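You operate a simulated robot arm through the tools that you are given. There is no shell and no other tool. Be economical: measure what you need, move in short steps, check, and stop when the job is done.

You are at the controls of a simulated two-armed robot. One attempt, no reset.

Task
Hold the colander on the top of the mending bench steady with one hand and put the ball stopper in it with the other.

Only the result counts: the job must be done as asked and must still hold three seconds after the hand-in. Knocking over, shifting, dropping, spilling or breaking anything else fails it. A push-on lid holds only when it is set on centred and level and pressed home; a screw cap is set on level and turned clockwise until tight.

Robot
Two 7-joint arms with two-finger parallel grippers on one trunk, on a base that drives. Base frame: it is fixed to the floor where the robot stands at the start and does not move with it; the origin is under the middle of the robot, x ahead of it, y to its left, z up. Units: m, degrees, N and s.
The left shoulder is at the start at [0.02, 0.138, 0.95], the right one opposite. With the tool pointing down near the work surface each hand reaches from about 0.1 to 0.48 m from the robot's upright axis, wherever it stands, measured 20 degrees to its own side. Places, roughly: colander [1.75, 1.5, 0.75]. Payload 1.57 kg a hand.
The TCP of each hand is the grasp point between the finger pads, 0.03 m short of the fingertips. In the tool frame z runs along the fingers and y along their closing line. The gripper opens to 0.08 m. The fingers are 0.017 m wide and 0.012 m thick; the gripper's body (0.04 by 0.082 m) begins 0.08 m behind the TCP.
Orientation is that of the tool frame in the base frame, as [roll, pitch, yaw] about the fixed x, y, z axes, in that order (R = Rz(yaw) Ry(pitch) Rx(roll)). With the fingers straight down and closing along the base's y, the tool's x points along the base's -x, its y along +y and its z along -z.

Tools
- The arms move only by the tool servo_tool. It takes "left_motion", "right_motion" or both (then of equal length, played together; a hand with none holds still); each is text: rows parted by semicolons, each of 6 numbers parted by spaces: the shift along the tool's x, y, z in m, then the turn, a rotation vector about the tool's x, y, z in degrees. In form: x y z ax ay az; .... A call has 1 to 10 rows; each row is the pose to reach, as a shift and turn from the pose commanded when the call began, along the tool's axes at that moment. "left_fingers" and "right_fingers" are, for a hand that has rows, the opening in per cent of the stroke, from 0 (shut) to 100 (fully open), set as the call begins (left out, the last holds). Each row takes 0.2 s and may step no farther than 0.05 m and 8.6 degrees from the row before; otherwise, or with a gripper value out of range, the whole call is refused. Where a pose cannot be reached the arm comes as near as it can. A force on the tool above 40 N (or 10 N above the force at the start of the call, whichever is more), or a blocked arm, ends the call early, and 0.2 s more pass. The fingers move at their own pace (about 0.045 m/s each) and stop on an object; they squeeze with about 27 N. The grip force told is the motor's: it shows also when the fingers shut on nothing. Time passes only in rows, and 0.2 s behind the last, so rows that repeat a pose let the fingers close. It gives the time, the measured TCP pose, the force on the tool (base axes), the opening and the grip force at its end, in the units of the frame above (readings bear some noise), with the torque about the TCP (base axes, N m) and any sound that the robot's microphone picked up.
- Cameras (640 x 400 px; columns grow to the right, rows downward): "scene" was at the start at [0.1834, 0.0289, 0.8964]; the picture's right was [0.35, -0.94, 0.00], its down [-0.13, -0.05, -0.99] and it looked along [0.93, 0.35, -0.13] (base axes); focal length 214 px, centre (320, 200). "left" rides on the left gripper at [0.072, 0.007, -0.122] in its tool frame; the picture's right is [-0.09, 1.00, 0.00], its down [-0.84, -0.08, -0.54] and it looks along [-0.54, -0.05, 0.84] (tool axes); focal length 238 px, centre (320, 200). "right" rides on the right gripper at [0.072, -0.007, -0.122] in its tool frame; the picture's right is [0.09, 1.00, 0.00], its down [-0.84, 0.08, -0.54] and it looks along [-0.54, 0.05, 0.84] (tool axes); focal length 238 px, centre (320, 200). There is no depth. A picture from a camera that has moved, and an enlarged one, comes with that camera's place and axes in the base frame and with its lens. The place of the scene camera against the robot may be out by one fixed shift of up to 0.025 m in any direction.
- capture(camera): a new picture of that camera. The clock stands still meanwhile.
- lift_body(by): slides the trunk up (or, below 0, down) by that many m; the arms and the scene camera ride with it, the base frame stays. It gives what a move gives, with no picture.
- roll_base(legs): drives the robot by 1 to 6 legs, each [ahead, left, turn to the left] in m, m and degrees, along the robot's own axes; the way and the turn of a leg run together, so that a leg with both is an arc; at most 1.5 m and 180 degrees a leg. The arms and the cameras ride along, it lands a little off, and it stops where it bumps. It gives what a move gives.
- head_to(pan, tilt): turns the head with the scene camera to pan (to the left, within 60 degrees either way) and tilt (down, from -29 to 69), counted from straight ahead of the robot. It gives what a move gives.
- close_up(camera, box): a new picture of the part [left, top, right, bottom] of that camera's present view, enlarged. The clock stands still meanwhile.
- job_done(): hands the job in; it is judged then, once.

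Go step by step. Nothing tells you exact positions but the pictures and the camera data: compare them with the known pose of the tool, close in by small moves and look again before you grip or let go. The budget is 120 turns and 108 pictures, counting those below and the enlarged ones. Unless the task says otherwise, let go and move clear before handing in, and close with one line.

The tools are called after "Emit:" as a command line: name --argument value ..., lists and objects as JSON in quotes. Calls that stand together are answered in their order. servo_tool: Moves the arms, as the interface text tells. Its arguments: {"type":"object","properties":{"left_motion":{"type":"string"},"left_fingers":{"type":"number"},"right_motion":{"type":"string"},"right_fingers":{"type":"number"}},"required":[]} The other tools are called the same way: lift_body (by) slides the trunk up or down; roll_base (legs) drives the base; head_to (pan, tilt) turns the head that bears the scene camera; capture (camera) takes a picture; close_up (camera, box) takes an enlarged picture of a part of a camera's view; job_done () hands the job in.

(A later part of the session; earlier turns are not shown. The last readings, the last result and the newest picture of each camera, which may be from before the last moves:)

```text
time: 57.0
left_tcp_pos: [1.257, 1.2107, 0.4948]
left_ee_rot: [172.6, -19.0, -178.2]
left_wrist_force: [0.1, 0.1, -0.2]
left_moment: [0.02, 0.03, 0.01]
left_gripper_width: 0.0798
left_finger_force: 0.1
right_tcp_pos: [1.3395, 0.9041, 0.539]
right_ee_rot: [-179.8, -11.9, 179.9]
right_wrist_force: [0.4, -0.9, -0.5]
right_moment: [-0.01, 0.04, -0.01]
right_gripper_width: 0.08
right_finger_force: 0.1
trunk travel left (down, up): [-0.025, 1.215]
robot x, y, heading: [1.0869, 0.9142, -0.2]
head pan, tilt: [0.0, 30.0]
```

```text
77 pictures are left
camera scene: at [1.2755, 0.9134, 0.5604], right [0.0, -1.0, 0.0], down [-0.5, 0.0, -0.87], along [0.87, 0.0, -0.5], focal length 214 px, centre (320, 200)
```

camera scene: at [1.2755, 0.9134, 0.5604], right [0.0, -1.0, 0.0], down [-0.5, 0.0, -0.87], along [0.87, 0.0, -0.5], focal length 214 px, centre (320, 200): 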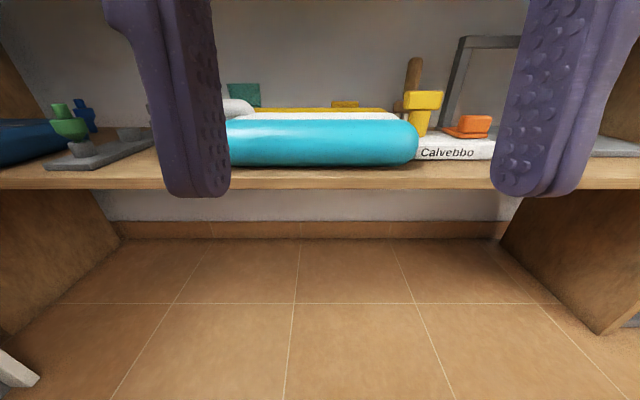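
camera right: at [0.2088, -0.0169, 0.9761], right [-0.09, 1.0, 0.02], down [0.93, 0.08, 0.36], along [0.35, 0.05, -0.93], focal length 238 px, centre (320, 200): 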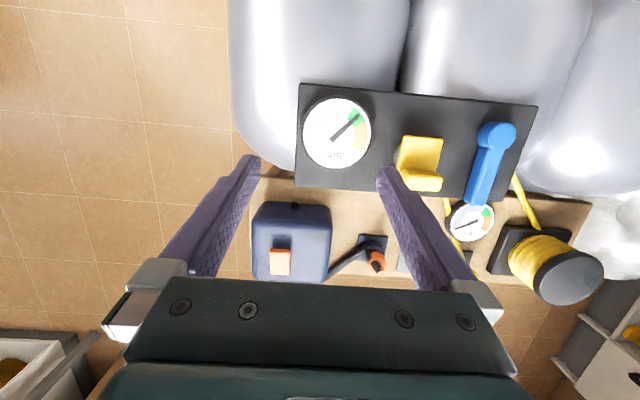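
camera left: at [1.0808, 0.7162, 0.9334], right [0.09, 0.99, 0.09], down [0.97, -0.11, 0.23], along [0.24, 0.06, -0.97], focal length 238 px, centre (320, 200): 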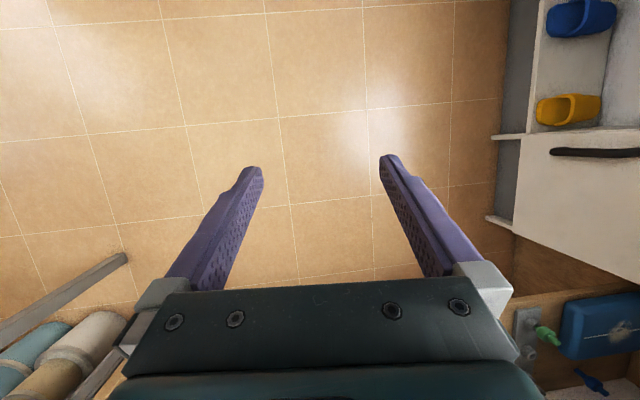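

Raise in two steps and look.

Emit:
lift_body --by 0.4

Emit:
lift_body --by 0.15

Emit:
head_to --pan 25 --tilt 35

Emit:
capture --camera "scene"

Emit:
head_to --pan -5 --tilt 30

Emit:
capture --camera "scene"

```text
time: 60.8
left_tcp_pos: [1.2562, 1.2109, 0.8939]
left_ee_rot: [172.6, -19.1, -178.2]
left_wrist_force: [0.0, 0.2, 0.2]
left_moment: [0.01, -0.02, 0.0]
left_gripper_width: 0.0801
left_finger_force: 0.1
right_tcp_pos: [1.3393, 0.9049, 0.9395]
right_ee_rot: [-179.8, -12.0, 180.0]
right_wrist_force: [-0.2, -0.1, 0.4]
right_moment: [-0.01, 0.01, -0.01]
right_gripper_width: 0.08
right_finger_force: 0.1
trunk travel left (down, up): [-0.425, 0.815]
robot x, y, heading: [1.091, 0.918, -0.0]
head pan, tilt: [0.0, 30.0]
```

```text
time: 62.5
left_tcp_pos: [1.2565, 1.2098, 1.0439]
left_ee_rot: [172.7, -19.1, -178.2]
left_wrist_force: [-0.3, 0.3, -0.3]
left_moment: [-0.01, 0.0, 0.0]
left_gripper_width: 0.08
left_finger_force: 0.0
right_tcp_pos: [1.3396, 0.9037, 1.0911]
right_ee_rot: [-179.7, -12.0, 180.0]
right_wrist_force: [-1.0, 1.5, 0.6]
right_moment: [-0.02, -0.01, 0.0]
right_gripper_width: 0.08
right_finger_force: 0.1
trunk travel left (down, up): [-0.575, 0.665]
robot x, y, heading: [1.0904, 0.92, -0.3]
head pan, tilt: [0.0, 30.0]
```

```text
time: 63.4
left_tcp_pos: [1.2553, 1.2102, 1.0452]
left_ee_rot: [172.7, -19.0, -178.3]
left_wrist_force: [0.3, -0.3, 0.1]
left_moment: [0.02, -0.02, -0.02]
left_gripper_width: 0.0802
left_finger_force: 0.0
right_tcp_pos: [1.3377, 0.9047, 1.0892]
right_ee_rot: [-179.9, -12.0, 179.9]
right_wrist_force: [0.6, 0.1, -0.2]
right_moment: [-0.01, 0.0, -0.02]
right_gripper_width: 0.08
right_finger_force: 0.1
trunk travel left (down, up): [-0.575, 0.665]
robot x, y, heading: [1.0876, 0.9173, -0.4]
head pan, tilt: [25.0, 35.0]
```

```text
76 pictures are left
camera scene: at [1.265, 0.9504, 1.1026], right [0.42, -0.91, 0.0], down [-0.52, -0.24, -0.82], along [0.74, 0.34, -0.57], focal length 214 px, centre (320, 200)
```

scene: 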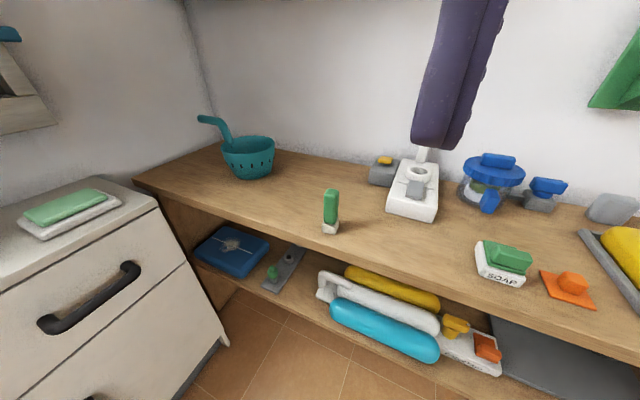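

```text
time: 64.4
left_tcp_pos: [1.2567, 1.2106, 1.0433]
left_ee_rot: [172.7, -18.9, -178.1]
left_wrist_force: [-0.1, 0.7, 0.2]
left_moment: [0.02, 0.0, -0.01]
left_gripper_width: 0.0802
left_finger_force: 0.0
right_tcp_pos: [1.3388, 0.9034, 1.0897]
right_ee_rot: [-180.0, -12.0, 179.9]
right_wrist_force: [0.4, -1.0, -0.3]
right_moment: [-0.03, 0.03, 0.01]
right_gripper_width: 0.08
right_finger_force: 0.1
trunk travel left (down, up): [-0.575, 0.665]
robot x, y, heading: [1.0889, 0.9148, -0.1]
head pan, tilt: [-5.0, 30.0]
```

```text
75 pictures are left
camera scene: at [1.2752, 0.9055, 1.1104], right [-0.09, -1.0, 0.0], down [-0.5, 0.04, -0.87], along [0.86, -0.08, -0.5], focal length 214 px, centre (320, 200)
```

scene: 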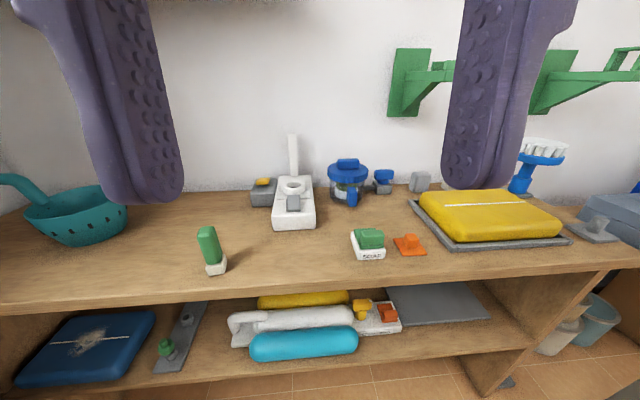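

The colander stands well clear at the left. I'll enlarge the candidates to identify the ball stopper.

Emit:
close_up --camera "scene" --box '[230, 150, 470, 290]'

Emit:
close_up --camera "scene" --box '[130, 280, 250, 380]'

```text
2.67 times, centred on (350, 220) of scene
camera zoom: at [1.2752, 0.9055, 1.1104], right [-0.09, -1.0, 0.0], down [-0.5, 0.04, -0.87], along [0.86, -0.08, -0.5], focal length 572 px, centre (240, 147)
```

zoom: 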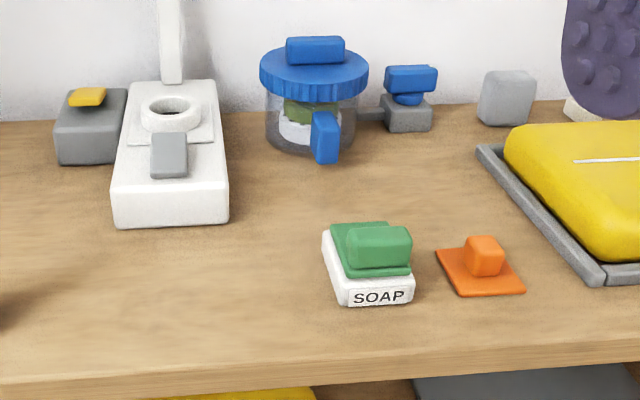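

```text
4.00 times, centred on (190, 330) of scene
camera zoom: at [1.2752, 0.9055, 1.1104], right [-0.09, -1.0, 0.0], down [-0.5, 0.04, -0.87], along [0.86, -0.08, -0.5], focal length 858 px, centre (840, -320)
```

zoom: 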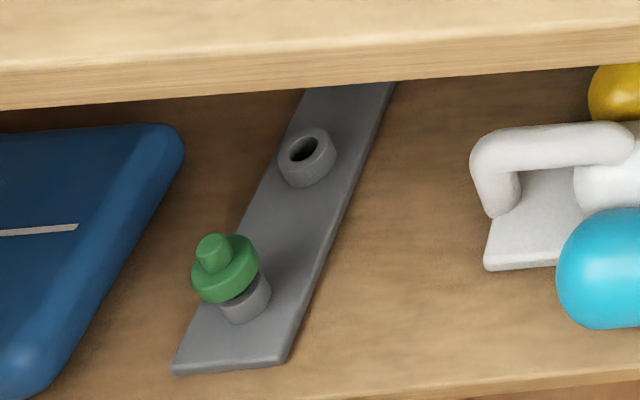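

Nothing ball-like among these yet; I'll check the wall shelf and the colander's surroundings.

Emit:
head_to --pan 25 --tilt 0

Emit:
capture --camera "scene"

Emit:
head_to --pan 60 --tilt 25

Emit:
capture --camera "scene"

Emit:
head_to --pan -50 --tilt 20

Emit:
capture --camera "scene"

```text
time: 65.3
left_tcp_pos: [1.2552, 1.2116, 1.0445]
left_ee_rot: [172.7, -19.0, -178.2]
left_wrist_force: [0.4, 0.2, 0.6]
left_moment: [-0.01, -0.02, 0.02]
left_gripper_width: 0.08
left_finger_force: 0.0
right_tcp_pos: [1.3387, 0.9038, 1.0885]
right_ee_rot: [-179.9, -12.0, -180.0]
right_wrist_force: [-0.8, 0.3, 0.1]
right_moment: [0.02, -0.03, -0.01]
right_gripper_width: 0.0799
right_finger_force: 0.1
trunk travel left (down, up): [-0.575, 0.665]
robot x, y, heading: [1.0909, 0.9195, -0.1]
head pan, tilt: [25.0, 0.0]
```

```text
72 pictures are left
camera scene: at [1.2668, 0.9513, 1.1587], right [0.42, -0.91, 0.0], down [0.0, 0.0, -1.0], along [0.91, 0.42, 0.0], focal length 214 px, centre (320, 200)
```

scene: 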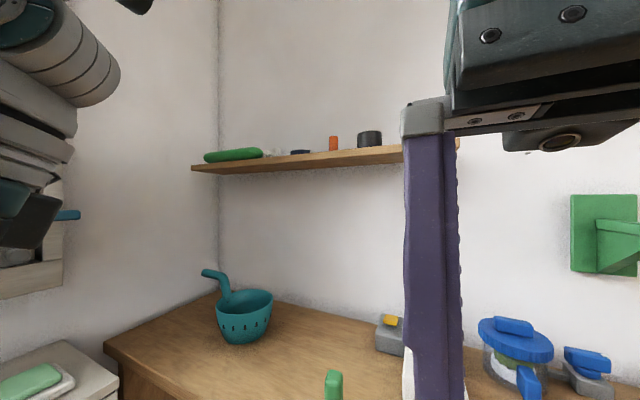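

```text
time: 66.3
left_tcp_pos: [1.2564, 1.2111, 1.0453]
left_ee_rot: [172.7, -19.0, -178.3]
left_wrist_force: [-0.8, -0.4, -0.5]
left_moment: [0.03, 0.01, -0.01]
left_gripper_width: 0.0801
left_finger_force: 0.1
right_tcp_pos: [1.3389, 0.9047, 1.0902]
right_ee_rot: [-179.8, -12.0, 179.8]
right_wrist_force: [0.3, -0.1, -0.1]
right_moment: [0.02, 0.01, 0.01]
right_gripper_width: 0.08
right_finger_force: 0.0
trunk travel left (down, up): [-0.575, 0.665]
robot x, y, heading: [1.0888, 0.9178, -0.2]
head pan, tilt: [60.0, 25.0]
```

```text
71 pictures are left
camera scene: at [1.2313, 0.9931, 1.1184], right [0.86, -0.5, 0.0], down [-0.21, -0.37, -0.91], along [0.46, 0.78, -0.42], focal length 214 px, centre (320, 200)
```

scene: 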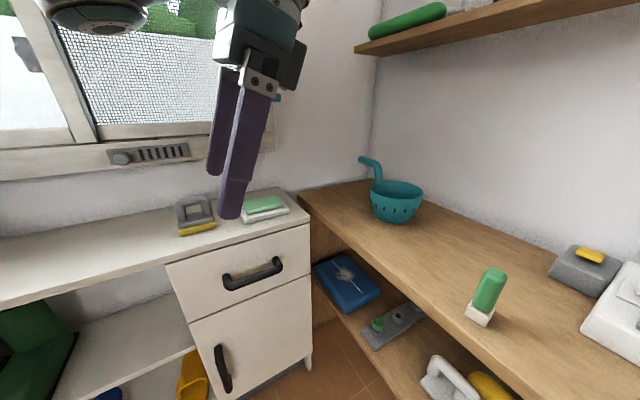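

```text
time: 68.2
left_tcp_pos: [1.256, 1.2107, 1.0441]
left_ee_rot: [172.7, -19.0, -178.2]
left_wrist_force: [0.5, 0.0, 0.7]
left_moment: [0.0, -0.01, 0.0]
left_gripper_width: 0.08
left_finger_force: 0.1
right_tcp_pos: [1.3392, 0.9055, 1.0912]
right_ee_rot: [-179.7, -11.9, 179.9]
right_wrist_force: [0.4, 0.5, -0.5]
right_moment: [-0.03, 0.0, 0.01]
right_gripper_width: 0.08
right_finger_force: 0.2
trunk travel left (down, up): [-0.575, 0.665]
robot x, y, heading: [1.0906, 0.9175, -0.2]
head pan, tilt: [-50.0, 20.0]
```

```text
70 pictures are left
camera scene: at [1.2449, 0.842, 1.1265], right [-0.77, -0.64, 0.0], down [-0.22, 0.26, -0.94], along [0.6, -0.72, -0.34], focal length 214 px, centre (320, 200)
```

scene: 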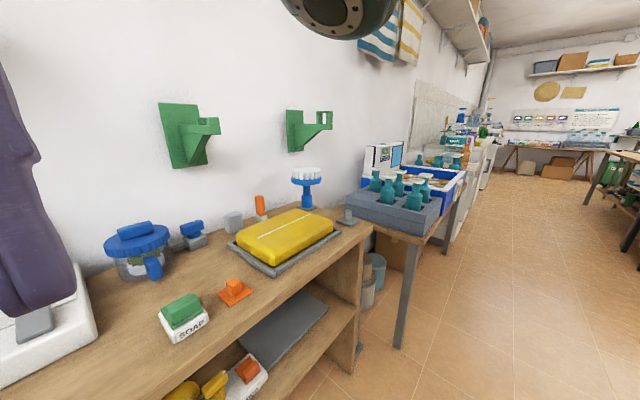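

I still can't be sure which is the ball stopper. I'll lower again and take strong enlargements of the stopper rack on the lower shelf.

Emit:
lift_body --by -0.4

Emit:
roll_base --legs '[[0, 0.3, 0]]'

Emit:
head_to --pan 10 --tilt 30

Emit:
capture --camera "scene"

```text
time: 72.0
left_tcp_pos: [1.2564, 1.2115, 0.6459]
left_ee_rot: [172.7, -19.0, -178.1]
left_wrist_force: [-0.3, -0.1, 0.3]
left_moment: [-0.02, 0.0, 0.01]
left_gripper_width: 0.0798
left_finger_force: 0.1
right_tcp_pos: [1.3379, 0.9055, 0.6894]
right_ee_rot: [-179.8, -11.9, -179.9]
right_wrist_force: [-0.6, -0.7, 0.1]
right_moment: [-0.01, -0.01, 0.0]
right_gripper_width: 0.0802
right_finger_force: 0.1
trunk travel left (down, up): [-0.175, 1.065]
robot x, y, heading: [1.092, 0.9184, -0.5]
head pan, tilt: [-50.0, 20.0]
```

```text
time: 73.3
left_tcp_pos: [1.2536, 1.2928, 0.6405]
left_ee_rot: [173.8, -19.1, -178.8]
left_wrist_force: [-0.3, -0.4, 0.3]
left_moment: [0.0, -0.01, 0.0]
left_gripper_width: 0.0802
left_finger_force: 0.0
right_tcp_pos: [1.3377, 0.9877, 0.6896]
right_ee_rot: [-178.9, -12.0, 179.7]
right_wrist_force: [0.1, 0.6, -0.2]
right_moment: [-0.02, 0.01, -0.02]
right_gripper_width: 0.08
right_finger_force: 0.2
trunk travel left (down, up): [-0.175, 1.065]
robot x, y, heading: [1.0871, 1.0165, -0.1]
head pan, tilt: [-50.0, 20.0]
stopped in leg 1: the robot was blocked; the commanded pose is now the measured one
```

```text
time: 74.6
left_tcp_pos: [1.2548, 1.2921, 0.64]
left_ee_rot: [173.7, -19.2, -178.8]
left_wrist_force: [0.2, 0.1, -0.2]
left_moment: [0.02, -0.02, 0.0]
left_gripper_width: 0.0802
left_finger_force: 0.1
right_tcp_pos: [1.3369, 0.9868, 0.6896]
right_ee_rot: [-178.9, -12.0, 179.7]
right_wrist_force: [1.2, -0.4, 0.1]
right_moment: [-0.01, -0.02, 0.0]
right_gripper_width: 0.0804
right_finger_force: 0.0
trunk travel left (down, up): [-0.175, 1.065]
robot x, y, heading: [1.0898, 1.0193, -0.2]
head pan, tilt: [10.0, 30.0]
```

```text
69 pictures are left
camera scene: at [1.2725, 1.0115, 0.7103], right [0.17, -0.98, 0.02], down [-0.49, -0.1, -0.86], along [0.85, 0.14, -0.5], focal length 214 px, centre (320, 200)
```

scene: 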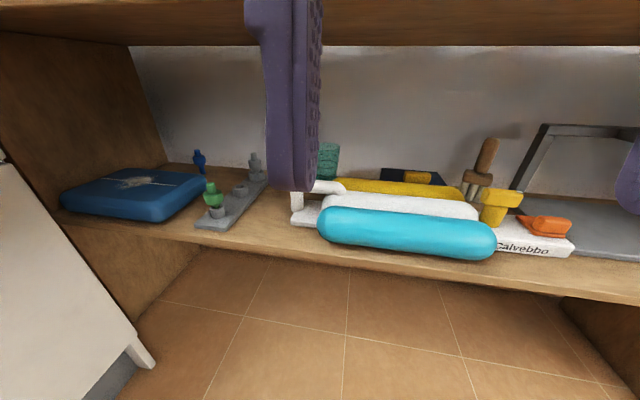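

Blocked again, and the robot leans slightly, so the left arm likely presses on something. I'll back off right and look left.

Emit:
roll_base --legs '[[0, -0.08, 0]]'

Emit:
head_to --pan 60 --tilt 15

Emit:
capture --camera "scene"

Emit:
head_to --pan 60 --tilt 60

Emit:
capture --camera "scene"

```text
time: 75.7
left_tcp_pos: [1.256, 1.2346, 0.6443]
left_ee_rot: [172.6, -19.0, -178.2]
left_wrist_force: [-0.4, -0.9, -0.7]
left_moment: [0.03, 0.01, 0.01]
left_gripper_width: 0.0801
left_finger_force: 0.1
right_tcp_pos: [1.3392, 0.9296, 0.6908]
right_ee_rot: [-179.8, -12.0, 179.9]
right_wrist_force: [-0.4, 0.2, -0.5]
right_moment: [0.01, -0.02, 0.02]
right_gripper_width: 0.08
right_finger_force: 0.1
trunk travel left (down, up): [-0.175, 1.065]
robot x, y, heading: [1.0866, 0.9377, -0.1]
head pan, tilt: [10.0, 30.0]
```

```text
time: 76.8
left_tcp_pos: [1.2554, 1.2345, 0.6446]
left_ee_rot: [172.6, -19.0, -178.3]
left_wrist_force: [0.5, 0.1, -0.2]
left_moment: [-0.02, -0.02, 0.01]
left_gripper_width: 0.0801
left_finger_force: 0.0
right_tcp_pos: [1.3397, 0.9285, 0.6895]
right_ee_rot: [-179.8, -12.1, 180.0]
right_wrist_force: [0.0, -0.2, 0.8]
right_moment: [0.0, 0.0, -0.03]
right_gripper_width: 0.0801
right_finger_force: 0.0
trunk travel left (down, up): [-0.175, 1.065]
robot x, y, heading: [1.0865, 0.9411, -0.1]
head pan, tilt: [60.0, 15.0]
```

```text
68 pictures are left
camera scene: at [1.2317, 1.0186, 0.7346], right [0.87, -0.5, 0.0], down [-0.13, -0.22, -0.97], along [0.48, 0.84, -0.26], focal length 214 px, centre (320, 200)
```

scene: 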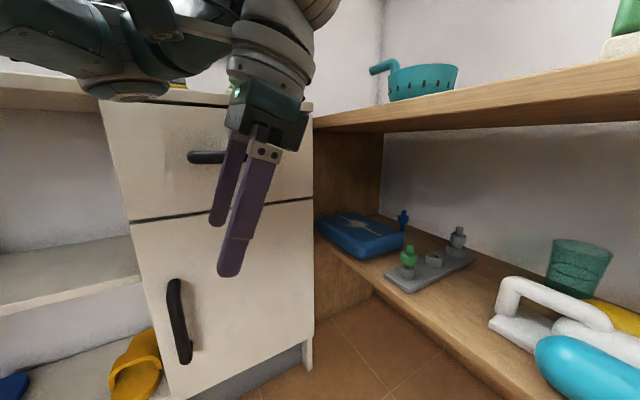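

```text
time: 78.0
left_tcp_pos: [1.2553, 1.2354, 0.6437]
left_ee_rot: [172.7, -19.0, -178.4]
left_wrist_force: [0.0, -0.9, -0.3]
left_moment: [0.02, 0.03, -0.04]
left_gripper_width: 0.0804
left_finger_force: 0.0
right_tcp_pos: [1.3394, 0.9307, 0.6912]
right_ee_rot: [-179.7, -12.0, 180.0]
right_wrist_force: [-0.1, 0.0, -0.3]
right_moment: [0.03, 0.0, -0.03]
right_gripper_width: 0.0802
right_finger_force: 0.1
trunk travel left (down, up): [-0.175, 1.065]
robot x, y, heading: [1.0884, 0.9427, 0.0]
head pan, tilt: [60.0, 60.0]
```

```text
67 pictures are left
camera scene: at [1.2182, 0.9957, 0.6684], right [0.87, -0.5, 0.0], down [-0.43, -0.75, -0.5], along [0.25, 0.43, -0.87], focal length 214 px, centre (320, 200)
```

scene: 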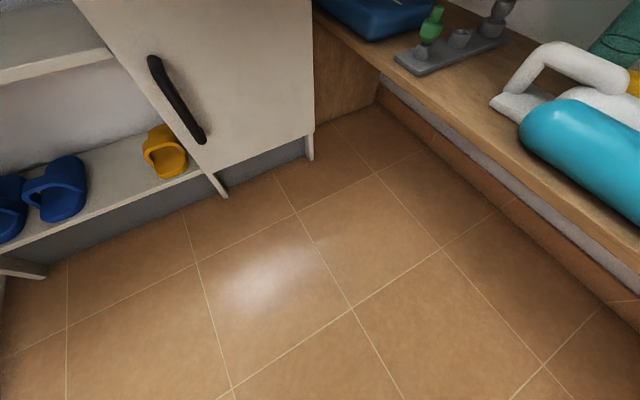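

The left cabinet is a sideboard whose face lies at y≈1.51, and my left elbow met it. Now I'll enlarge the stopper rack.

Emit:
head_to --pan 45 --tilt 25

Emit:
capture --camera "scene"

```text
time: 79.0
left_tcp_pos: [1.2553, 1.2355, 0.6444]
left_ee_rot: [172.7, -18.9, -178.3]
left_wrist_force: [-0.5, -0.4, -0.2]
left_moment: [0.01, -0.02, -0.02]
left_gripper_width: 0.0799
left_finger_force: 0.0
right_tcp_pos: [1.3386, 0.9294, 0.6906]
right_ee_rot: [-179.9, -12.0, 179.9]
right_wrist_force: [0.8, 0.0, -0.5]
right_moment: [0.01, -0.02, -0.01]
right_gripper_width: 0.08
right_finger_force: 0.1
trunk travel left (down, up): [-0.175, 1.065]
robot x, y, heading: [1.0869, 0.9389, -0.1]
head pan, tilt: [45.0, 25.0]
```

```text
66 pictures are left
camera scene: at [1.25, 1.0031, 0.7183], right [0.71, -0.71, 0.0], down [-0.3, -0.3, -0.91], along [0.64, 0.64, -0.42], focal length 214 px, centre (320, 200)
```

scene: 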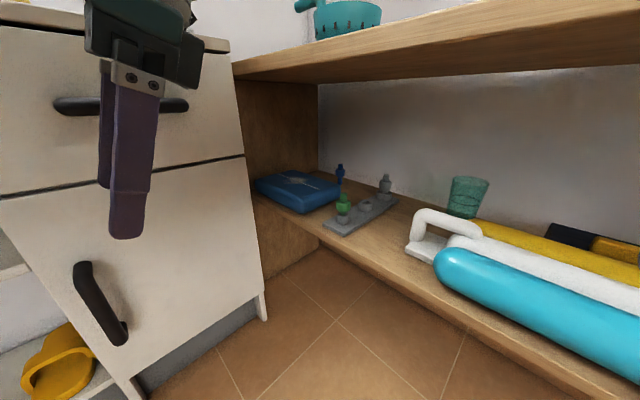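

Emit:
close_up --camera "scene" --box '[315, 155, 415, 240]'

```text
4.71 times, centred on (365, 198) of scene
camera zoom: at [1.25, 1.0031, 0.7183], right [0.71, -0.71, 0.0], down [-0.3, -0.3, -0.91], along [0.64, 0.64, -0.42], focal length 1009 px, centre (108, 212)
```

zoom: 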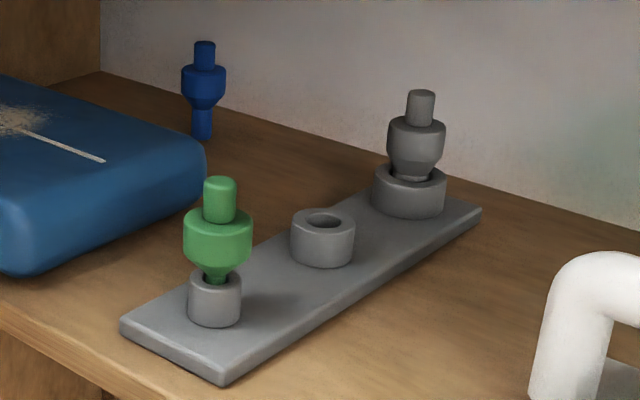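

Those are pegs in a sizing jig, not a ball stopper. On the bench top behind the blue-lidded jar there was a blue knob with a round blue body on a grey block — I'll raise and enlarge that.

Emit:
lift_body --by 0.4

Emit:
head_to --pan -10 --tilt 25

Emit:
capture --camera "scene"

Emit:
close_up --camera "scene" --box '[320, 150, 440, 225]'

```text
time: 82.8
left_tcp_pos: [1.2542, 1.2353, 1.0443]
left_ee_rot: [172.8, -19.0, -178.2]
left_wrist_force: [-0.3, -0.4, 0.9]
left_moment: [-0.03, -0.01, -0.01]
left_gripper_width: 0.08
left_finger_force: 0.1
right_tcp_pos: [1.3392, 0.9285, 1.0909]
right_ee_rot: [-179.7, -12.0, 179.8]
right_wrist_force: [0.3, -0.1, -0.7]
right_moment: [0.01, 0.02, 0.02]
right_gripper_width: 0.08
right_finger_force: 0.0
trunk travel left (down, up): [-0.575, 0.665]
robot x, y, heading: [1.0898, 0.9399, 0.0]
head pan, tilt: [45.0, 25.0]
```

```text
time: 84.0
left_tcp_pos: [1.2552, 1.2349, 1.0442]
left_ee_rot: [172.6, -19.0, -178.3]
left_wrist_force: [-0.4, 0.8, -0.1]
left_moment: [-0.03, 0.01, 0.0]
left_gripper_width: 0.08
left_finger_force: 0.1
right_tcp_pos: [1.3387, 0.9286, 1.0896]
right_ee_rot: [-179.8, -12.0, 179.9]
right_wrist_force: [0.5, 1.2, 0.2]
right_moment: [0.0, -0.01, -0.03]
right_gripper_width: 0.08
right_finger_force: 0.1
trunk travel left (down, up): [-0.575, 0.665]
robot x, y, heading: [1.0854, 0.942, -0.4]
head pan, tilt: [-10.0, 25.0]
```

```text
64 pictures are left
camera scene: at [1.2756, 0.922, 1.1184], right [-0.17, -0.98, 0.0], down [-0.42, 0.07, -0.91], along [0.89, -0.16, -0.42], focal length 214 px, centre (320, 200)
```

scene: 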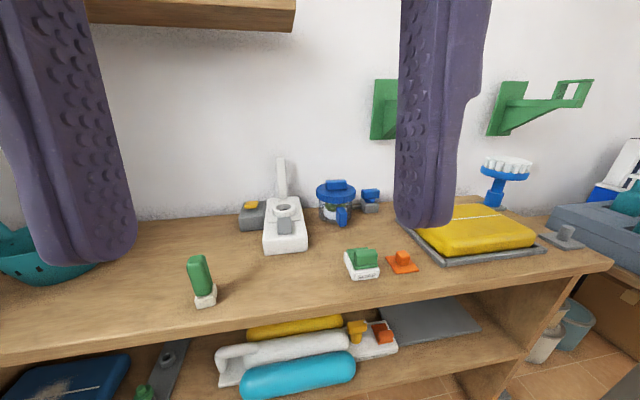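

```text
5.33 times, centred on (380, 188) of scene
camera zoom: at [1.2756, 0.922, 1.1184], right [-0.17, -0.98, 0.0], down [-0.42, 0.07, -0.91], along [0.89, -0.16, -0.42], focal length 1144 px, centre (0, 267)
```

zoom: 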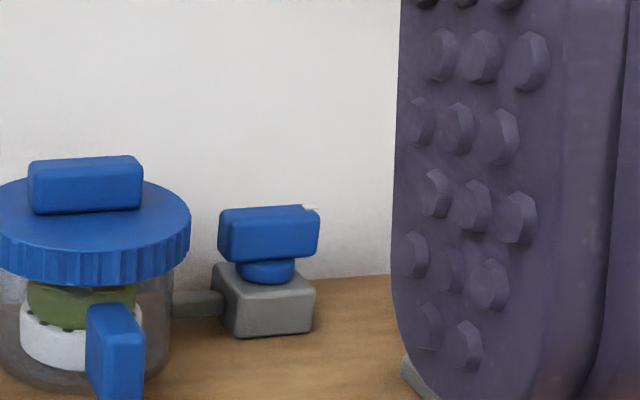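

That looks fixed to the jar by a pipe. I'll enlarge the rest of the bench top.

Emit:
close_up --camera "scene" --box '[180, 150, 320, 310]'

Emit:
head_to --pan -40 --tilt 25

Emit:
close_up --camera "scene" --box '[140, 120, 400, 320]'

```text
2.50 times, centred on (250, 230) of scene
camera zoom: at [1.2756, 0.922, 1.1184], right [-0.17, -0.98, 0.0], down [-0.42, 0.07, -0.91], along [0.89, -0.16, -0.42], focal length 536 px, centre (495, 125)
```

zoom: 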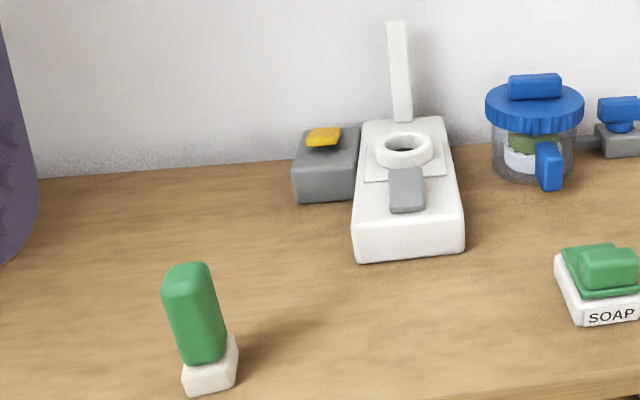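

```text
time: 85.0
left_tcp_pos: [1.2563, 1.2342, 1.045]
left_ee_rot: [172.7, -19.0, -178.3]
left_wrist_force: [-0.2, 0.7, 0.0]
left_moment: [0.0, -0.01, -0.03]
left_gripper_width: 0.0796
left_finger_force: 0.0
right_tcp_pos: [1.338, 0.9293, 1.091]
right_ee_rot: [-179.9, -12.1, 179.9]
right_wrist_force: [-0.3, 0.1, 0.9]
right_moment: [0.0, 0.01, 0.0]
right_gripper_width: 0.08
right_finger_force: 0.1
trunk travel left (down, up): [-0.575, 0.665]
robot x, y, heading: [1.0865, 0.9387, 0.0]
head pan, tilt: [-40.0, 25.0]
```

```text
2.00 times, centred on (270, 220) of scene
camera zoom: at [1.2555, 0.8787, 1.1184], right [-0.64, -0.77, 0.0], down [-0.32, 0.27, -0.91], along [0.69, -0.58, -0.42], focal length 429 px, centre (420, 160)
```

zoom: 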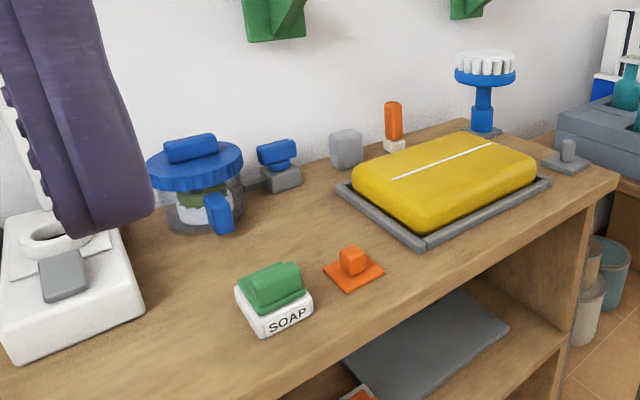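

No loose ball stopper here. The starting table had a yellow bulb-shaped piece on a base, plus white and orange ones, possibly the stoppers; I'll duck and go back to inspect it.

Emit:
roll_base --legs '[[0, -0.1, 0]]'

Emit:
lift_body --by -0.4

Emit:
lift_body --by -0.15

Emit:
roll_base --legs '[[0, -0.5, 0], [-0.15, -0.2, 0], [0, -0.95, 0]]'

Emit:
lift_body --by 0.4

```text
time: 86.1
left_tcp_pos: [1.2539, 1.1353, 1.0445]
left_ee_rot: [172.7, -18.9, -178.3]
left_wrist_force: [1.6, 0.8, -0.1]
left_moment: [-0.01, 0.04, 0.0]
left_gripper_width: 0.08
left_finger_force: 0.0
right_tcp_pos: [1.3389, 0.8295, 1.0898]
right_ee_rot: [-179.8, -12.0, 180.0]
right_wrist_force: [-0.4, 0.0, 0.3]
right_moment: [-0.01, -0.02, 0.0]
right_gripper_width: 0.0801
right_finger_force: 0.1
trunk travel left (down, up): [-0.575, 0.665]
robot x, y, heading: [1.0884, 0.8443, 0.1]
head pan, tilt: [-40.0, 25.0]
```

```text
time: 90.0
left_tcp_pos: [1.2569, 1.1358, 0.6457]
left_ee_rot: [172.7, -19.0, -178.2]
left_wrist_force: [0.4, -0.2, -0.5]
left_moment: [0.02, 0.0, 0.0]
left_gripper_width: 0.08
left_finger_force: 0.0
right_tcp_pos: [1.3388, 0.8307, 0.6909]
right_ee_rot: [-179.8, -12.0, 179.9]
right_wrist_force: [-0.4, -0.3, 0.7]
right_moment: [0.01, -0.01, -0.04]
right_gripper_width: 0.08
right_finger_force: 0.0
trunk travel left (down, up): [-0.175, 1.065]
robot x, y, heading: [1.0877, 0.8417, 0.0]
head pan, tilt: [-40.0, 25.0]
```

```text
time: 91.7
left_tcp_pos: [1.256, 1.1358, 0.4954]
left_ee_rot: [172.7, -19.0, -178.4]
left_wrist_force: [-0.2, 0.0, 0.6]
left_moment: [0.04, 0.03, -0.01]
left_gripper_width: 0.08
left_finger_force: 0.0
right_tcp_pos: [1.3391, 0.8299, 0.5402]
right_ee_rot: [-179.8, -12.0, 179.9]
right_wrist_force: [-0.8, 0.6, -0.9]
right_moment: [-0.03, -0.01, 0.02]
right_gripper_width: 0.0799
right_finger_force: 0.0
trunk travel left (down, up): [-0.025, 1.215]
robot x, y, heading: [1.084, 0.8458, -0.1]
head pan, tilt: [-40.0, 25.0]
```

```text
time: 100.6
left_tcp_pos: [1.1134, -0.4926, 0.4951]
left_ee_rot: [172.7, -19.1, -178.3]
left_wrist_force: [0.1, 1.1, -0.2]
left_moment: [-0.03, -0.03, 0.02]
left_gripper_width: 0.08
left_finger_force: 0.0
right_tcp_pos: [1.1953, -0.7985, 0.5388]
right_ee_rot: [-179.7, -12.0, 179.9]
right_wrist_force: [0.2, 1.0, -0.1]
right_moment: [0.01, 0.0, 0.0]
right_gripper_width: 0.0803
right_finger_force: 0.1
trunk travel left (down, up): [-0.025, 1.215]
robot x, y, heading: [0.9447, -0.7879, -0.1]
head pan, tilt: [-40.0, 25.0]
```

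```text
time: 104.4
left_tcp_pos: [1.1125, -0.4942, 0.8945]
left_ee_rot: [172.7, -18.9, -178.3]
left_wrist_force: [-0.2, 0.0, -0.3]
left_moment: [-0.01, -0.02, -0.01]
left_gripper_width: 0.0799
left_finger_force: 0.1
right_tcp_pos: [1.1962, -0.8004, 0.9395]
right_ee_rot: [-179.9, -12.0, 179.8]
right_wrist_force: [0.3, -0.1, -0.1]
right_moment: [-0.03, 0.0, 0.01]
right_gripper_width: 0.0799
right_finger_force: 0.0
trunk travel left (down, up): [-0.425, 0.815]
robot x, y, heading: [0.9427, -0.7884, -0.4]
head pan, tilt: [-40.0, 25.0]
```

I'll back up a bit, turn left to face the start table and view it.

Emit:
roll_base --legs '[[-0.2, -0.1, 0], [0, 0, 85]]'

Emit:
head_to --pan 20 --tilt 15

Emit:
capture --camera "scene"

```text
time: 109.7
left_tcp_pos: [0.4722, -0.6843, 0.895]
left_ee_rot: [172.7, -19.0, -94.7]
left_wrist_force: [0.2, -0.4, -0.3]
left_moment: [0.0, -0.03, -0.01]
left_gripper_width: 0.0799
left_finger_force: 0.0
right_tcp_pos: [0.7862, -0.6351, 0.9397]
right_ee_rot: [-179.8, -12.0, -96.4]
right_wrist_force: [-0.1, 0.5, -0.8]
right_moment: [0.03, 0.01, -0.01]
right_gripper_width: 0.0799
right_finger_force: 0.0
trunk travel left (down, up): [-0.425, 0.815]
robot x, y, heading: [0.7416, -0.8822, 83.5]
head pan, tilt: [-40.0, 25.0]
```

```text
time: 111.0
left_tcp_pos: [0.4729, -0.6843, 0.8944]
left_ee_rot: [172.8, -19.0, -94.6]
left_wrist_force: [0.0, 0.8, -0.4]
left_moment: [-0.03, 0.01, -0.01]
left_gripper_width: 0.08
left_finger_force: 0.1
right_tcp_pos: [0.7863, -0.635, 0.9401]
right_ee_rot: [-179.8, -12.1, -96.4]
right_wrist_force: [0.3, -0.7, 0.1]
right_moment: [-0.02, -0.02, 0.0]
right_gripper_width: 0.08
right_finger_force: 0.1
trunk travel left (down, up): [-0.425, 0.815]
robot x, y, heading: [0.7447, -0.8836, 83.8]
head pan, tilt: [20.0, 15.0]
```

```text
60 pictures are left
camera scene: at [0.7319, -0.697, 0.9846], right [0.97, 0.24, 0.0], down [0.06, -0.25, -0.97], along [-0.23, 0.94, -0.26], focal length 214 px, centre (320, 200)
```

scene: 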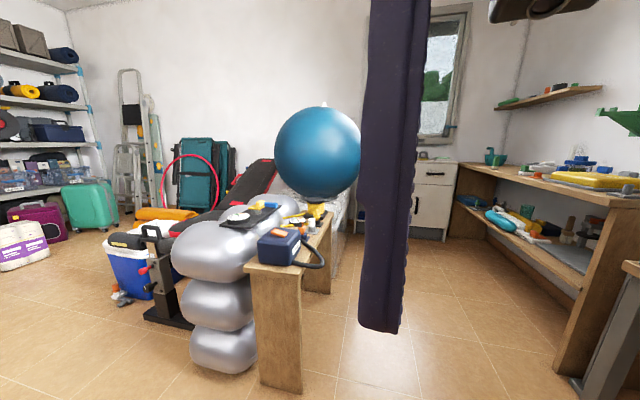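

Emit:
close_up --camera "scene" --box '[210, 180, 350, 275]'

Emit:
close_up --camera "scene" --box '[0, 20, 270, 320]'

```text
4.21 times, centred on (280, 228) of scene
camera zoom: at [0.7319, -0.697, 0.9846], right [0.97, 0.24, 0.0], down [0.06, -0.25, -0.97], along [-0.23, 0.94, -0.26], focal length 903 px, centre (488, 84)
```

zoom: 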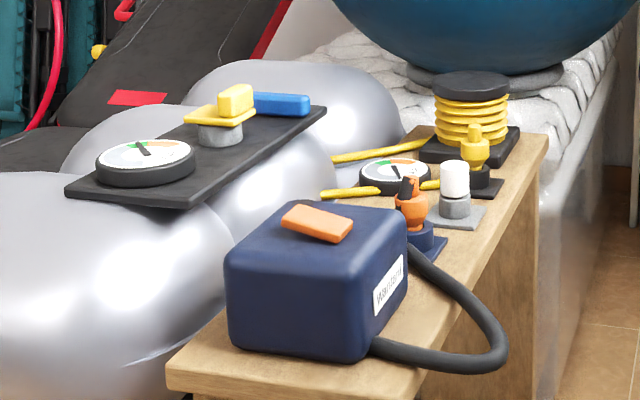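

```text
1.33 times, centred on (135, 170) of scene
camera zoom: at [0.7319, -0.697, 0.9846], right [0.97, 0.24, 0.0], down [0.06, -0.25, -0.97], along [-0.23, 0.94, -0.26], focal length 286 px, centre (567, 240)
```

zoom: 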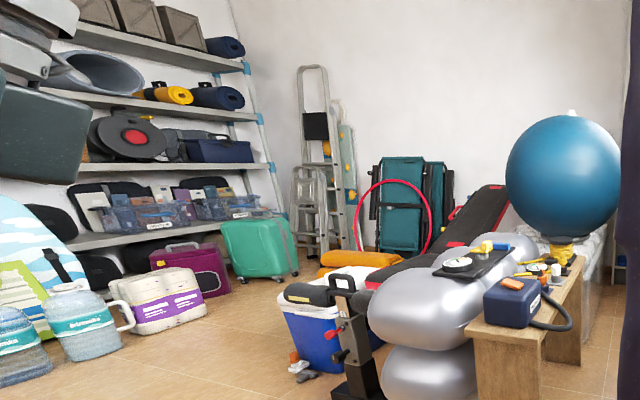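

That explains it: this is an air-pump table, and the blue sphere is an exercise ball, so a "ball stopper" is its valve plug. I'll enlarge the three small pieces.

Emit:
close_up --camera "scene" --box '[290, 195, 330, 235]'

Emit:
close_up --camera "scene" --box '[270, 95, 370, 205]'

```text
10.00 times, centred on (310, 215) of scene
camera zoom: at [0.7319, -0.697, 0.9846], right [0.97, 0.24, 0.0], down [0.06, -0.25, -0.97], along [-0.23, 0.94, -0.26], focal length 2145 px, centre (420, 50)
```

zoom: 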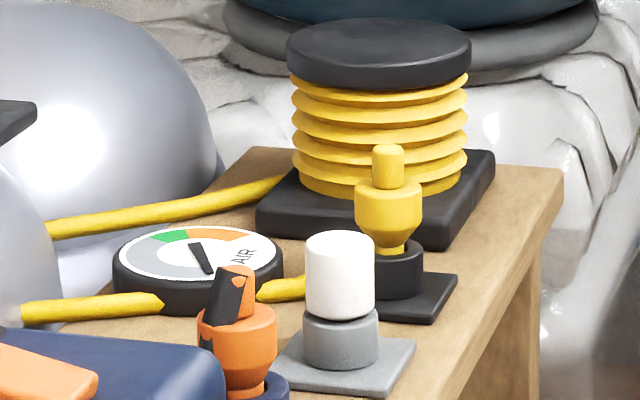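

```text
3.64 times, centred on (320, 150) of scene
camera zoom: at [0.7319, -0.697, 0.9846], right [0.97, 0.24, 0.0], down [0.06, -0.25, -0.97], along [-0.23, 0.94, -0.26], focal length 780 px, centre (320, 382)
```

zoom: 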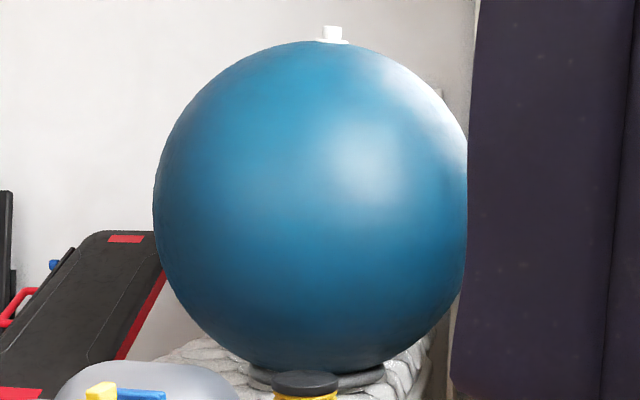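

The white plug on the grey stand matches the ball's white valve, so it is the ball stopper (about [0.45, 0.18, 0.64], ~3 cm wide). I'll turn to face this table from its far side and bring the right hand near it.

Emit:
roll_base --legs '[[0, 0, 96], [-0.11, 0, 0], [0, 0.0, 0]]'

Emit:
head_to --pan -45 --tilt 25

Emit:
capture --camera "scene"

```text
time: 116.5
left_tcp_pos: [0.6887, -1.1745, 0.894]
left_ee_rot: [172.7, -18.9, 1.3]
left_wrist_force: [-0.6, 0.3, -0.7]
left_moment: [0.01, 0.06, -0.01]
left_gripper_width: 0.0801
left_finger_force: 0.1
right_tcp_pos: [0.607, -0.8693, 0.9398]
right_ee_rot: [-179.8, -12.0, -0.6]
right_wrist_force: [0.8, -0.1, -0.1]
right_moment: [-0.01, 0.01, 0.0]
right_gripper_width: 0.0799
right_finger_force: 0.0
trunk travel left (down, up): [-0.425, 0.815]
robot x, y, heading: [0.8597, -0.8806, 179.3]
head pan, tilt: [20.0, 15.0]
```

```text
time: 117.9
left_tcp_pos: [0.6896, -1.1753, 0.8947]
left_ee_rot: [172.7, -19.0, 1.3]
left_wrist_force: [0.1, 0.1, -0.4]
left_moment: [-0.01, 0.01, 0.01]
left_gripper_width: 0.08
left_finger_force: 0.1
right_tcp_pos: [0.607, -0.8697, 0.9391]
right_ee_rot: [-179.8, -12.0, -0.4]
right_wrist_force: [1.1, -0.7, 0.9]
right_moment: [-0.04, 0.05, -0.01]
right_gripper_width: 0.0801
right_finger_force: 0.1
trunk travel left (down, up): [-0.425, 0.815]
robot x, y, heading: [0.8619, -0.8851, 179.5]
head pan, tilt: [-45.0, 25.0]
```

```text
55 pictures are left
camera scene: at [0.6905, -0.8215, 0.9684], right [0.71, 0.7, 0.0], down [0.3, -0.3, -0.91], along [-0.64, 0.64, -0.42], focal length 214 px, centre (320, 200)
```

scene: 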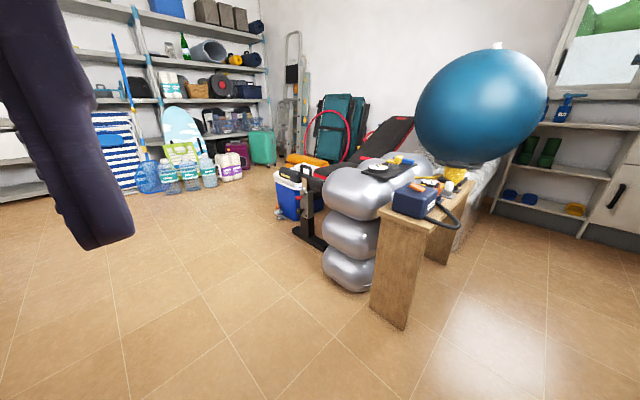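

The way is open; strafing right to the table.

Emit:
roll_base --legs '[[0, -0.92, 0]]'

Emit:
head_to --pan -15 --tilt 45

Emit:
capture --camera "scene"

Emit:
capture --camera "right"

```text
time: 122.7
left_tcp_pos: [0.6966, -0.2647, 0.8935]
left_ee_rot: [172.7, -19.0, 0.2]
left_wrist_force: [-0.8, 0.2, 0.2]
left_moment: [0.0, -0.03, -0.02]
left_gripper_width: 0.0798
left_finger_force: 0.1
right_tcp_pos: [0.6237, 0.0426, 0.9386]
right_ee_rot: [-179.8, -12.0, -1.7]
right_wrist_force: [0.9, -0.1, -0.3]
right_moment: [-0.01, 0.01, 0.02]
right_gripper_width: 0.08
right_finger_force: 0.0
trunk travel left (down, up): [-0.425, 0.815]
robot x, y, heading: [0.8718, 0.0244, 178.6]
head pan, tilt: [-45.0, 25.0]
```

```text
time: 123.6
left_tcp_pos: [0.699, -0.2653, 0.8951]
left_ee_rot: [172.6, -19.1, 0.2]
left_wrist_force: [-1.3, -0.6, -0.1]
left_moment: [0.05, -0.03, -0.02]
left_gripper_width: 0.0799
left_finger_force: 0.0
right_tcp_pos: [0.6225, 0.0422, 0.9393]
right_ee_rot: [-179.8, -12.0, -1.7]
right_wrist_force: [0.3, 1.1, -0.1]
right_moment: [0.01, 0.03, 0.03]
right_gripper_width: 0.0801
right_finger_force: 0.1
trunk travel left (down, up): [-0.425, 0.815]
robot x, y, heading: [0.8734, 0.0223, 178.7]
head pan, tilt: [-15.0, 45.0]
```

```text
54 pictures are left
camera scene: at [0.6926, 0.0455, 0.9378], right [0.29, 0.96, 0.0], down [0.68, -0.2, -0.71], along [-0.68, 0.2, -0.71], focal length 214 px, centre (320, 200)
```

scene: 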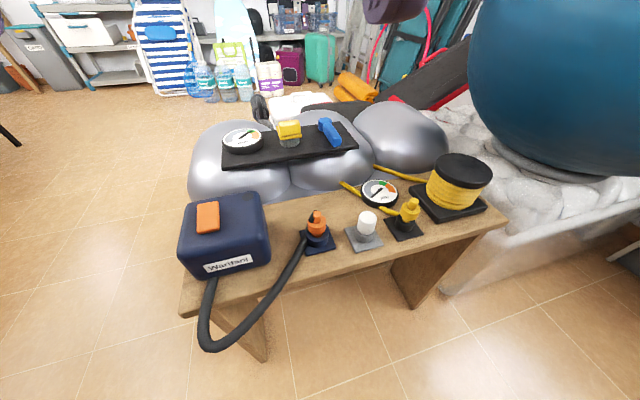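

```text
53 pictures are left
camera right: at [0.6691, 0.0491, 1.0749], right [0.06, -1.0, 0.02], down [-0.93, -0.05, 0.36], along [-0.35, -0.04, -0.93], focal length 238 px, centre (320, 200)
```

right: 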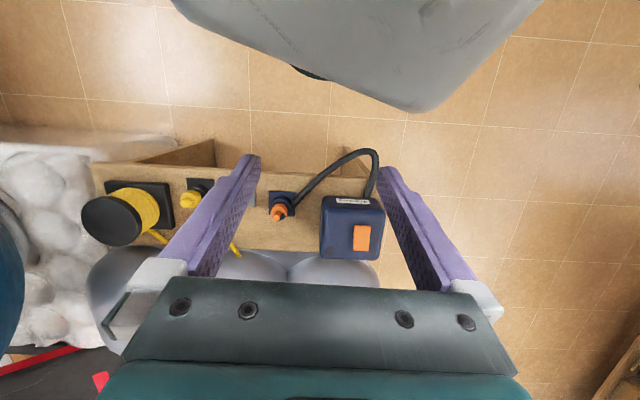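

The stopper stands around [0.487, 0.187, 0.64], between orange and yellow pieces 8 cm to each side. I'll bring the right hand above it, vertical, fingers at 65 %.

Emit:
servo_tool --right_motion "-0.028 -0.0235 0.018 0 -2 0; -0.055 -0.047 0.036 0 -4 0; -0.083 -0.0705 0.054 0 -6 0; -0.111 -0.094 0.072 0 -8 0; -0.138 -0.1175 0.09 0 -10 0; -0.166 -0.141 0.108 0 -12 0; -0.166 -0.141 0.108 0 -12 0" --right_fingers 65

Emit:
capture --camera "right"

Emit:
capture --camera "scene"

```text
time: 125.2
left_tcp_pos: [0.6984, -0.2662, 0.894]
left_ee_rot: [172.7, -19.0, 0.2]
left_wrist_force: [0.0, 0.1, 0.5]
left_moment: [-0.01, -0.02, 0.02]
left_gripper_width: 0.0803
left_finger_force: 0.0
right_tcp_pos: [0.4857, 0.189, 0.7977]
right_ee_rot: [-179.8, 0.0, -1.4]
right_wrist_force: [0.7, -0.1, -1.4]
right_moment: [0.01, 0.0, -0.01]
right_gripper_width: 0.0519
right_finger_force: 0.1
trunk travel left (down, up): [-0.425, 0.815]
robot x, y, heading: [0.8747, 0.023, 178.6]
head pan, tilt: [-15.0, 45.0]
```

```text
52 pictures are left
camera right: at [0.558, 0.1937, 0.9203], right [0.07, -1.0, 0.0], down [-0.84, -0.06, 0.54], along [-0.54, -0.03, -0.84], focal length 238 px, centre (320, 200)
```

right: 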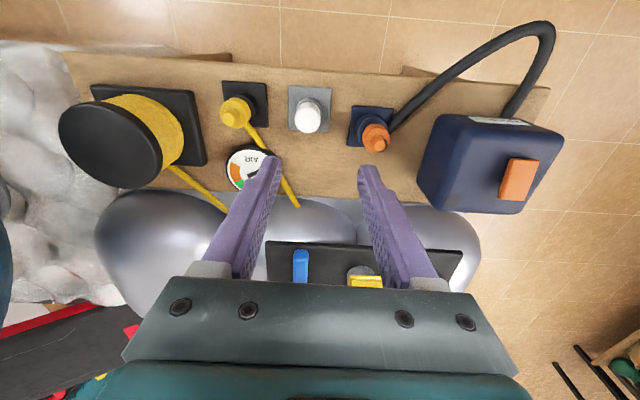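

```text
51 pictures are left
camera scene: at [0.6926, 0.0453, 0.9378], right [0.28, 0.96, 0.0], down [0.68, -0.2, -0.71], along [-0.68, 0.2, -0.71], focal length 214 px, centre (320, 200)
```

scene: 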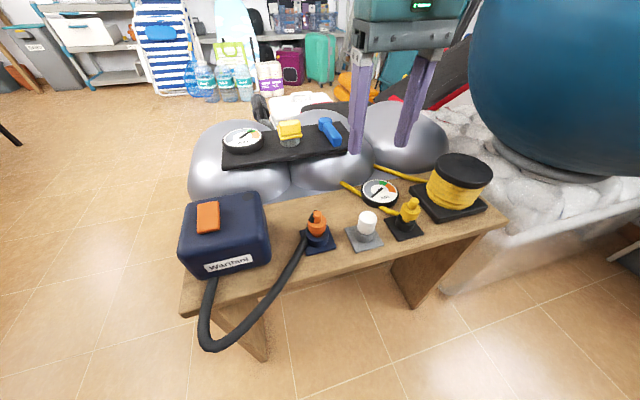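

From the wrist camera the stopper is near [0.492, 0.203]. I'll align and descend partway, then recheck.

Emit:
servo_tool --right_motion "0.003 -0.007 0.039 0 0 0; 0.006 -0.014 0.075 0 0 0; 0.006 -0.014 0.075 0 0 0"

Emit:
capture --camera "right"

Emit:
close_up --camera "scene" --box '[300, 120, 440, 260]'

```text
time: 126.0
left_tcp_pos: [0.6982, -0.2656, 0.8946]
left_ee_rot: [172.7, -19.1, 0.1]
left_wrist_force: [-1.5, 0.0, -0.5]
left_moment: [0.0, 0.01, 0.01]
left_gripper_width: 0.0802
left_finger_force: 0.0
right_tcp_pos: [0.493, 0.2008, 0.7241]
right_ee_rot: [-179.9, 0.1, -1.6]
right_wrist_force: [-0.5, -1.1, -0.2]
right_moment: [-0.03, 0.01, 0.01]
right_gripper_width: 0.0518
right_finger_force: 0.1
trunk travel left (down, up): [-0.425, 0.815]
robot x, y, heading: [0.8721, 0.0238, 178.4]
head pan, tilt: [-15.0, 45.0]
```

```text
50 pictures are left
camera right: at [0.5658, 0.2069, 0.8464], right [0.06, -1.0, 0.0], down [-0.84, -0.06, 0.54], along [-0.54, -0.03, -0.84], focal length 238 px, centre (320, 200)
```

right: 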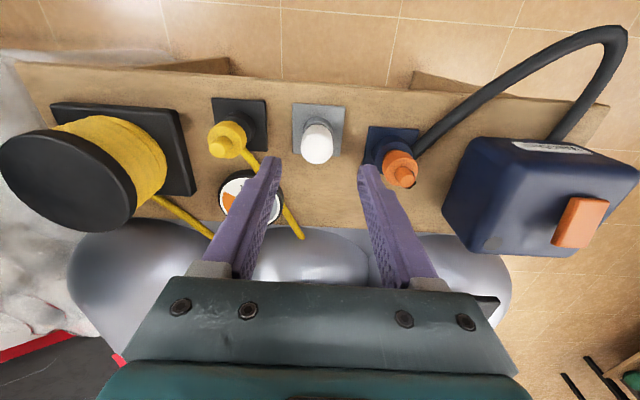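

```text
2.86 times, centred on (370, 190) of scene
camera zoom: at [0.6925, 0.0454, 0.9378], right [0.28, 0.96, 0.0], down [0.68, -0.2, -0.71], along [-0.68, 0.2, -0.71], focal length 613 px, centre (177, 229)
```

zoom: 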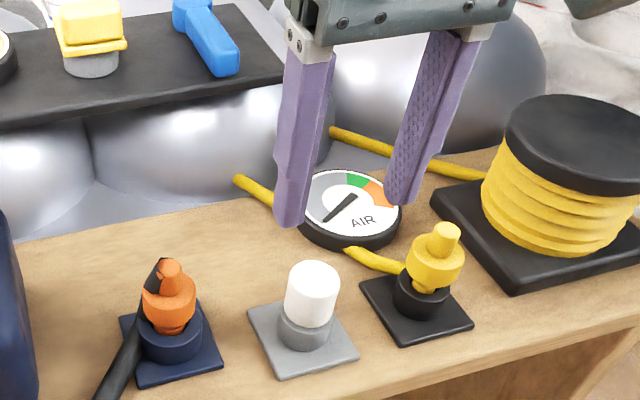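

The stopper resolves to about [0.485, 0.206, 0.61]. I'll correct and go lower, then recheck.

Emit:
servo_tool --right_motion "-0.007 -0.005 0.02 0 0 0; -0.007 -0.005 0.055 0 0 0; -0.007 -0.005 0.055 0 0 0"

Emit:
capture --camera "right"

Emit:
close_up --camera "scene" --box '[320, 140, 440, 260]'

```text
time: 126.8
left_tcp_pos: [0.697, -0.2649, 0.8934]
left_ee_rot: [172.7, -19.1, 0.3]
left_wrist_force: [0.0, -0.2, 0.3]
left_moment: [0.0, 0.01, 0.01]
left_gripper_width: 0.0799
left_finger_force: 0.0
right_tcp_pos: [0.4847, 0.2055, 0.6695]
right_ee_rot: [-179.9, 0.0, -1.6]
right_wrist_force: [0.3, 0.3, -0.6]
right_moment: [0.0, -0.03, -0.03]
right_gripper_width: 0.0521
right_finger_force: 0.0
trunk travel left (down, up): [-0.425, 0.815]
robot x, y, heading: [0.8715, 0.0209, 178.5]
head pan, tilt: [-15.0, 45.0]
```

```text
48 pictures are left
camera right: at [0.559, 0.2113, 0.7919], right [0.06, -1.0, 0.0], down [-0.84, -0.06, 0.54], along [-0.54, -0.03, -0.84], focal length 238 px, centre (320, 200)
```

right: 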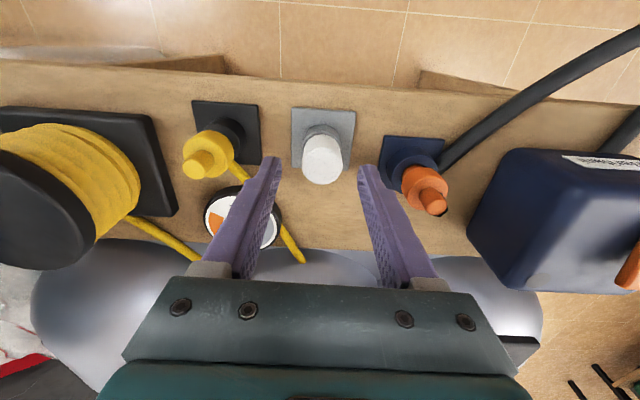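

```text
3.33 times, centred on (380, 200) of scene
camera zoom: at [0.6925, 0.0456, 0.9378], right [0.28, 0.96, 0.0], down [0.68, -0.2, -0.71], along [-0.68, 0.2, -0.71], focal length 715 px, centre (120, 200)
```

zoom: 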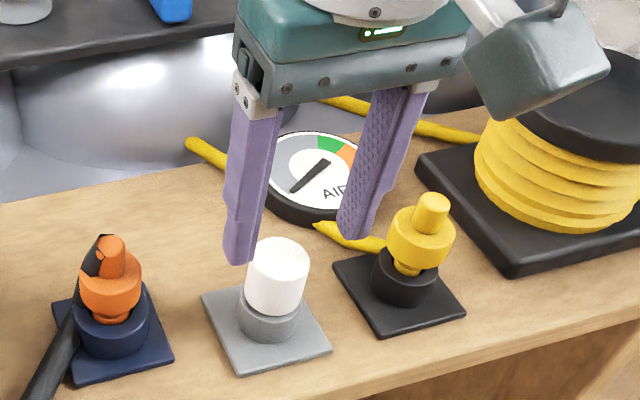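

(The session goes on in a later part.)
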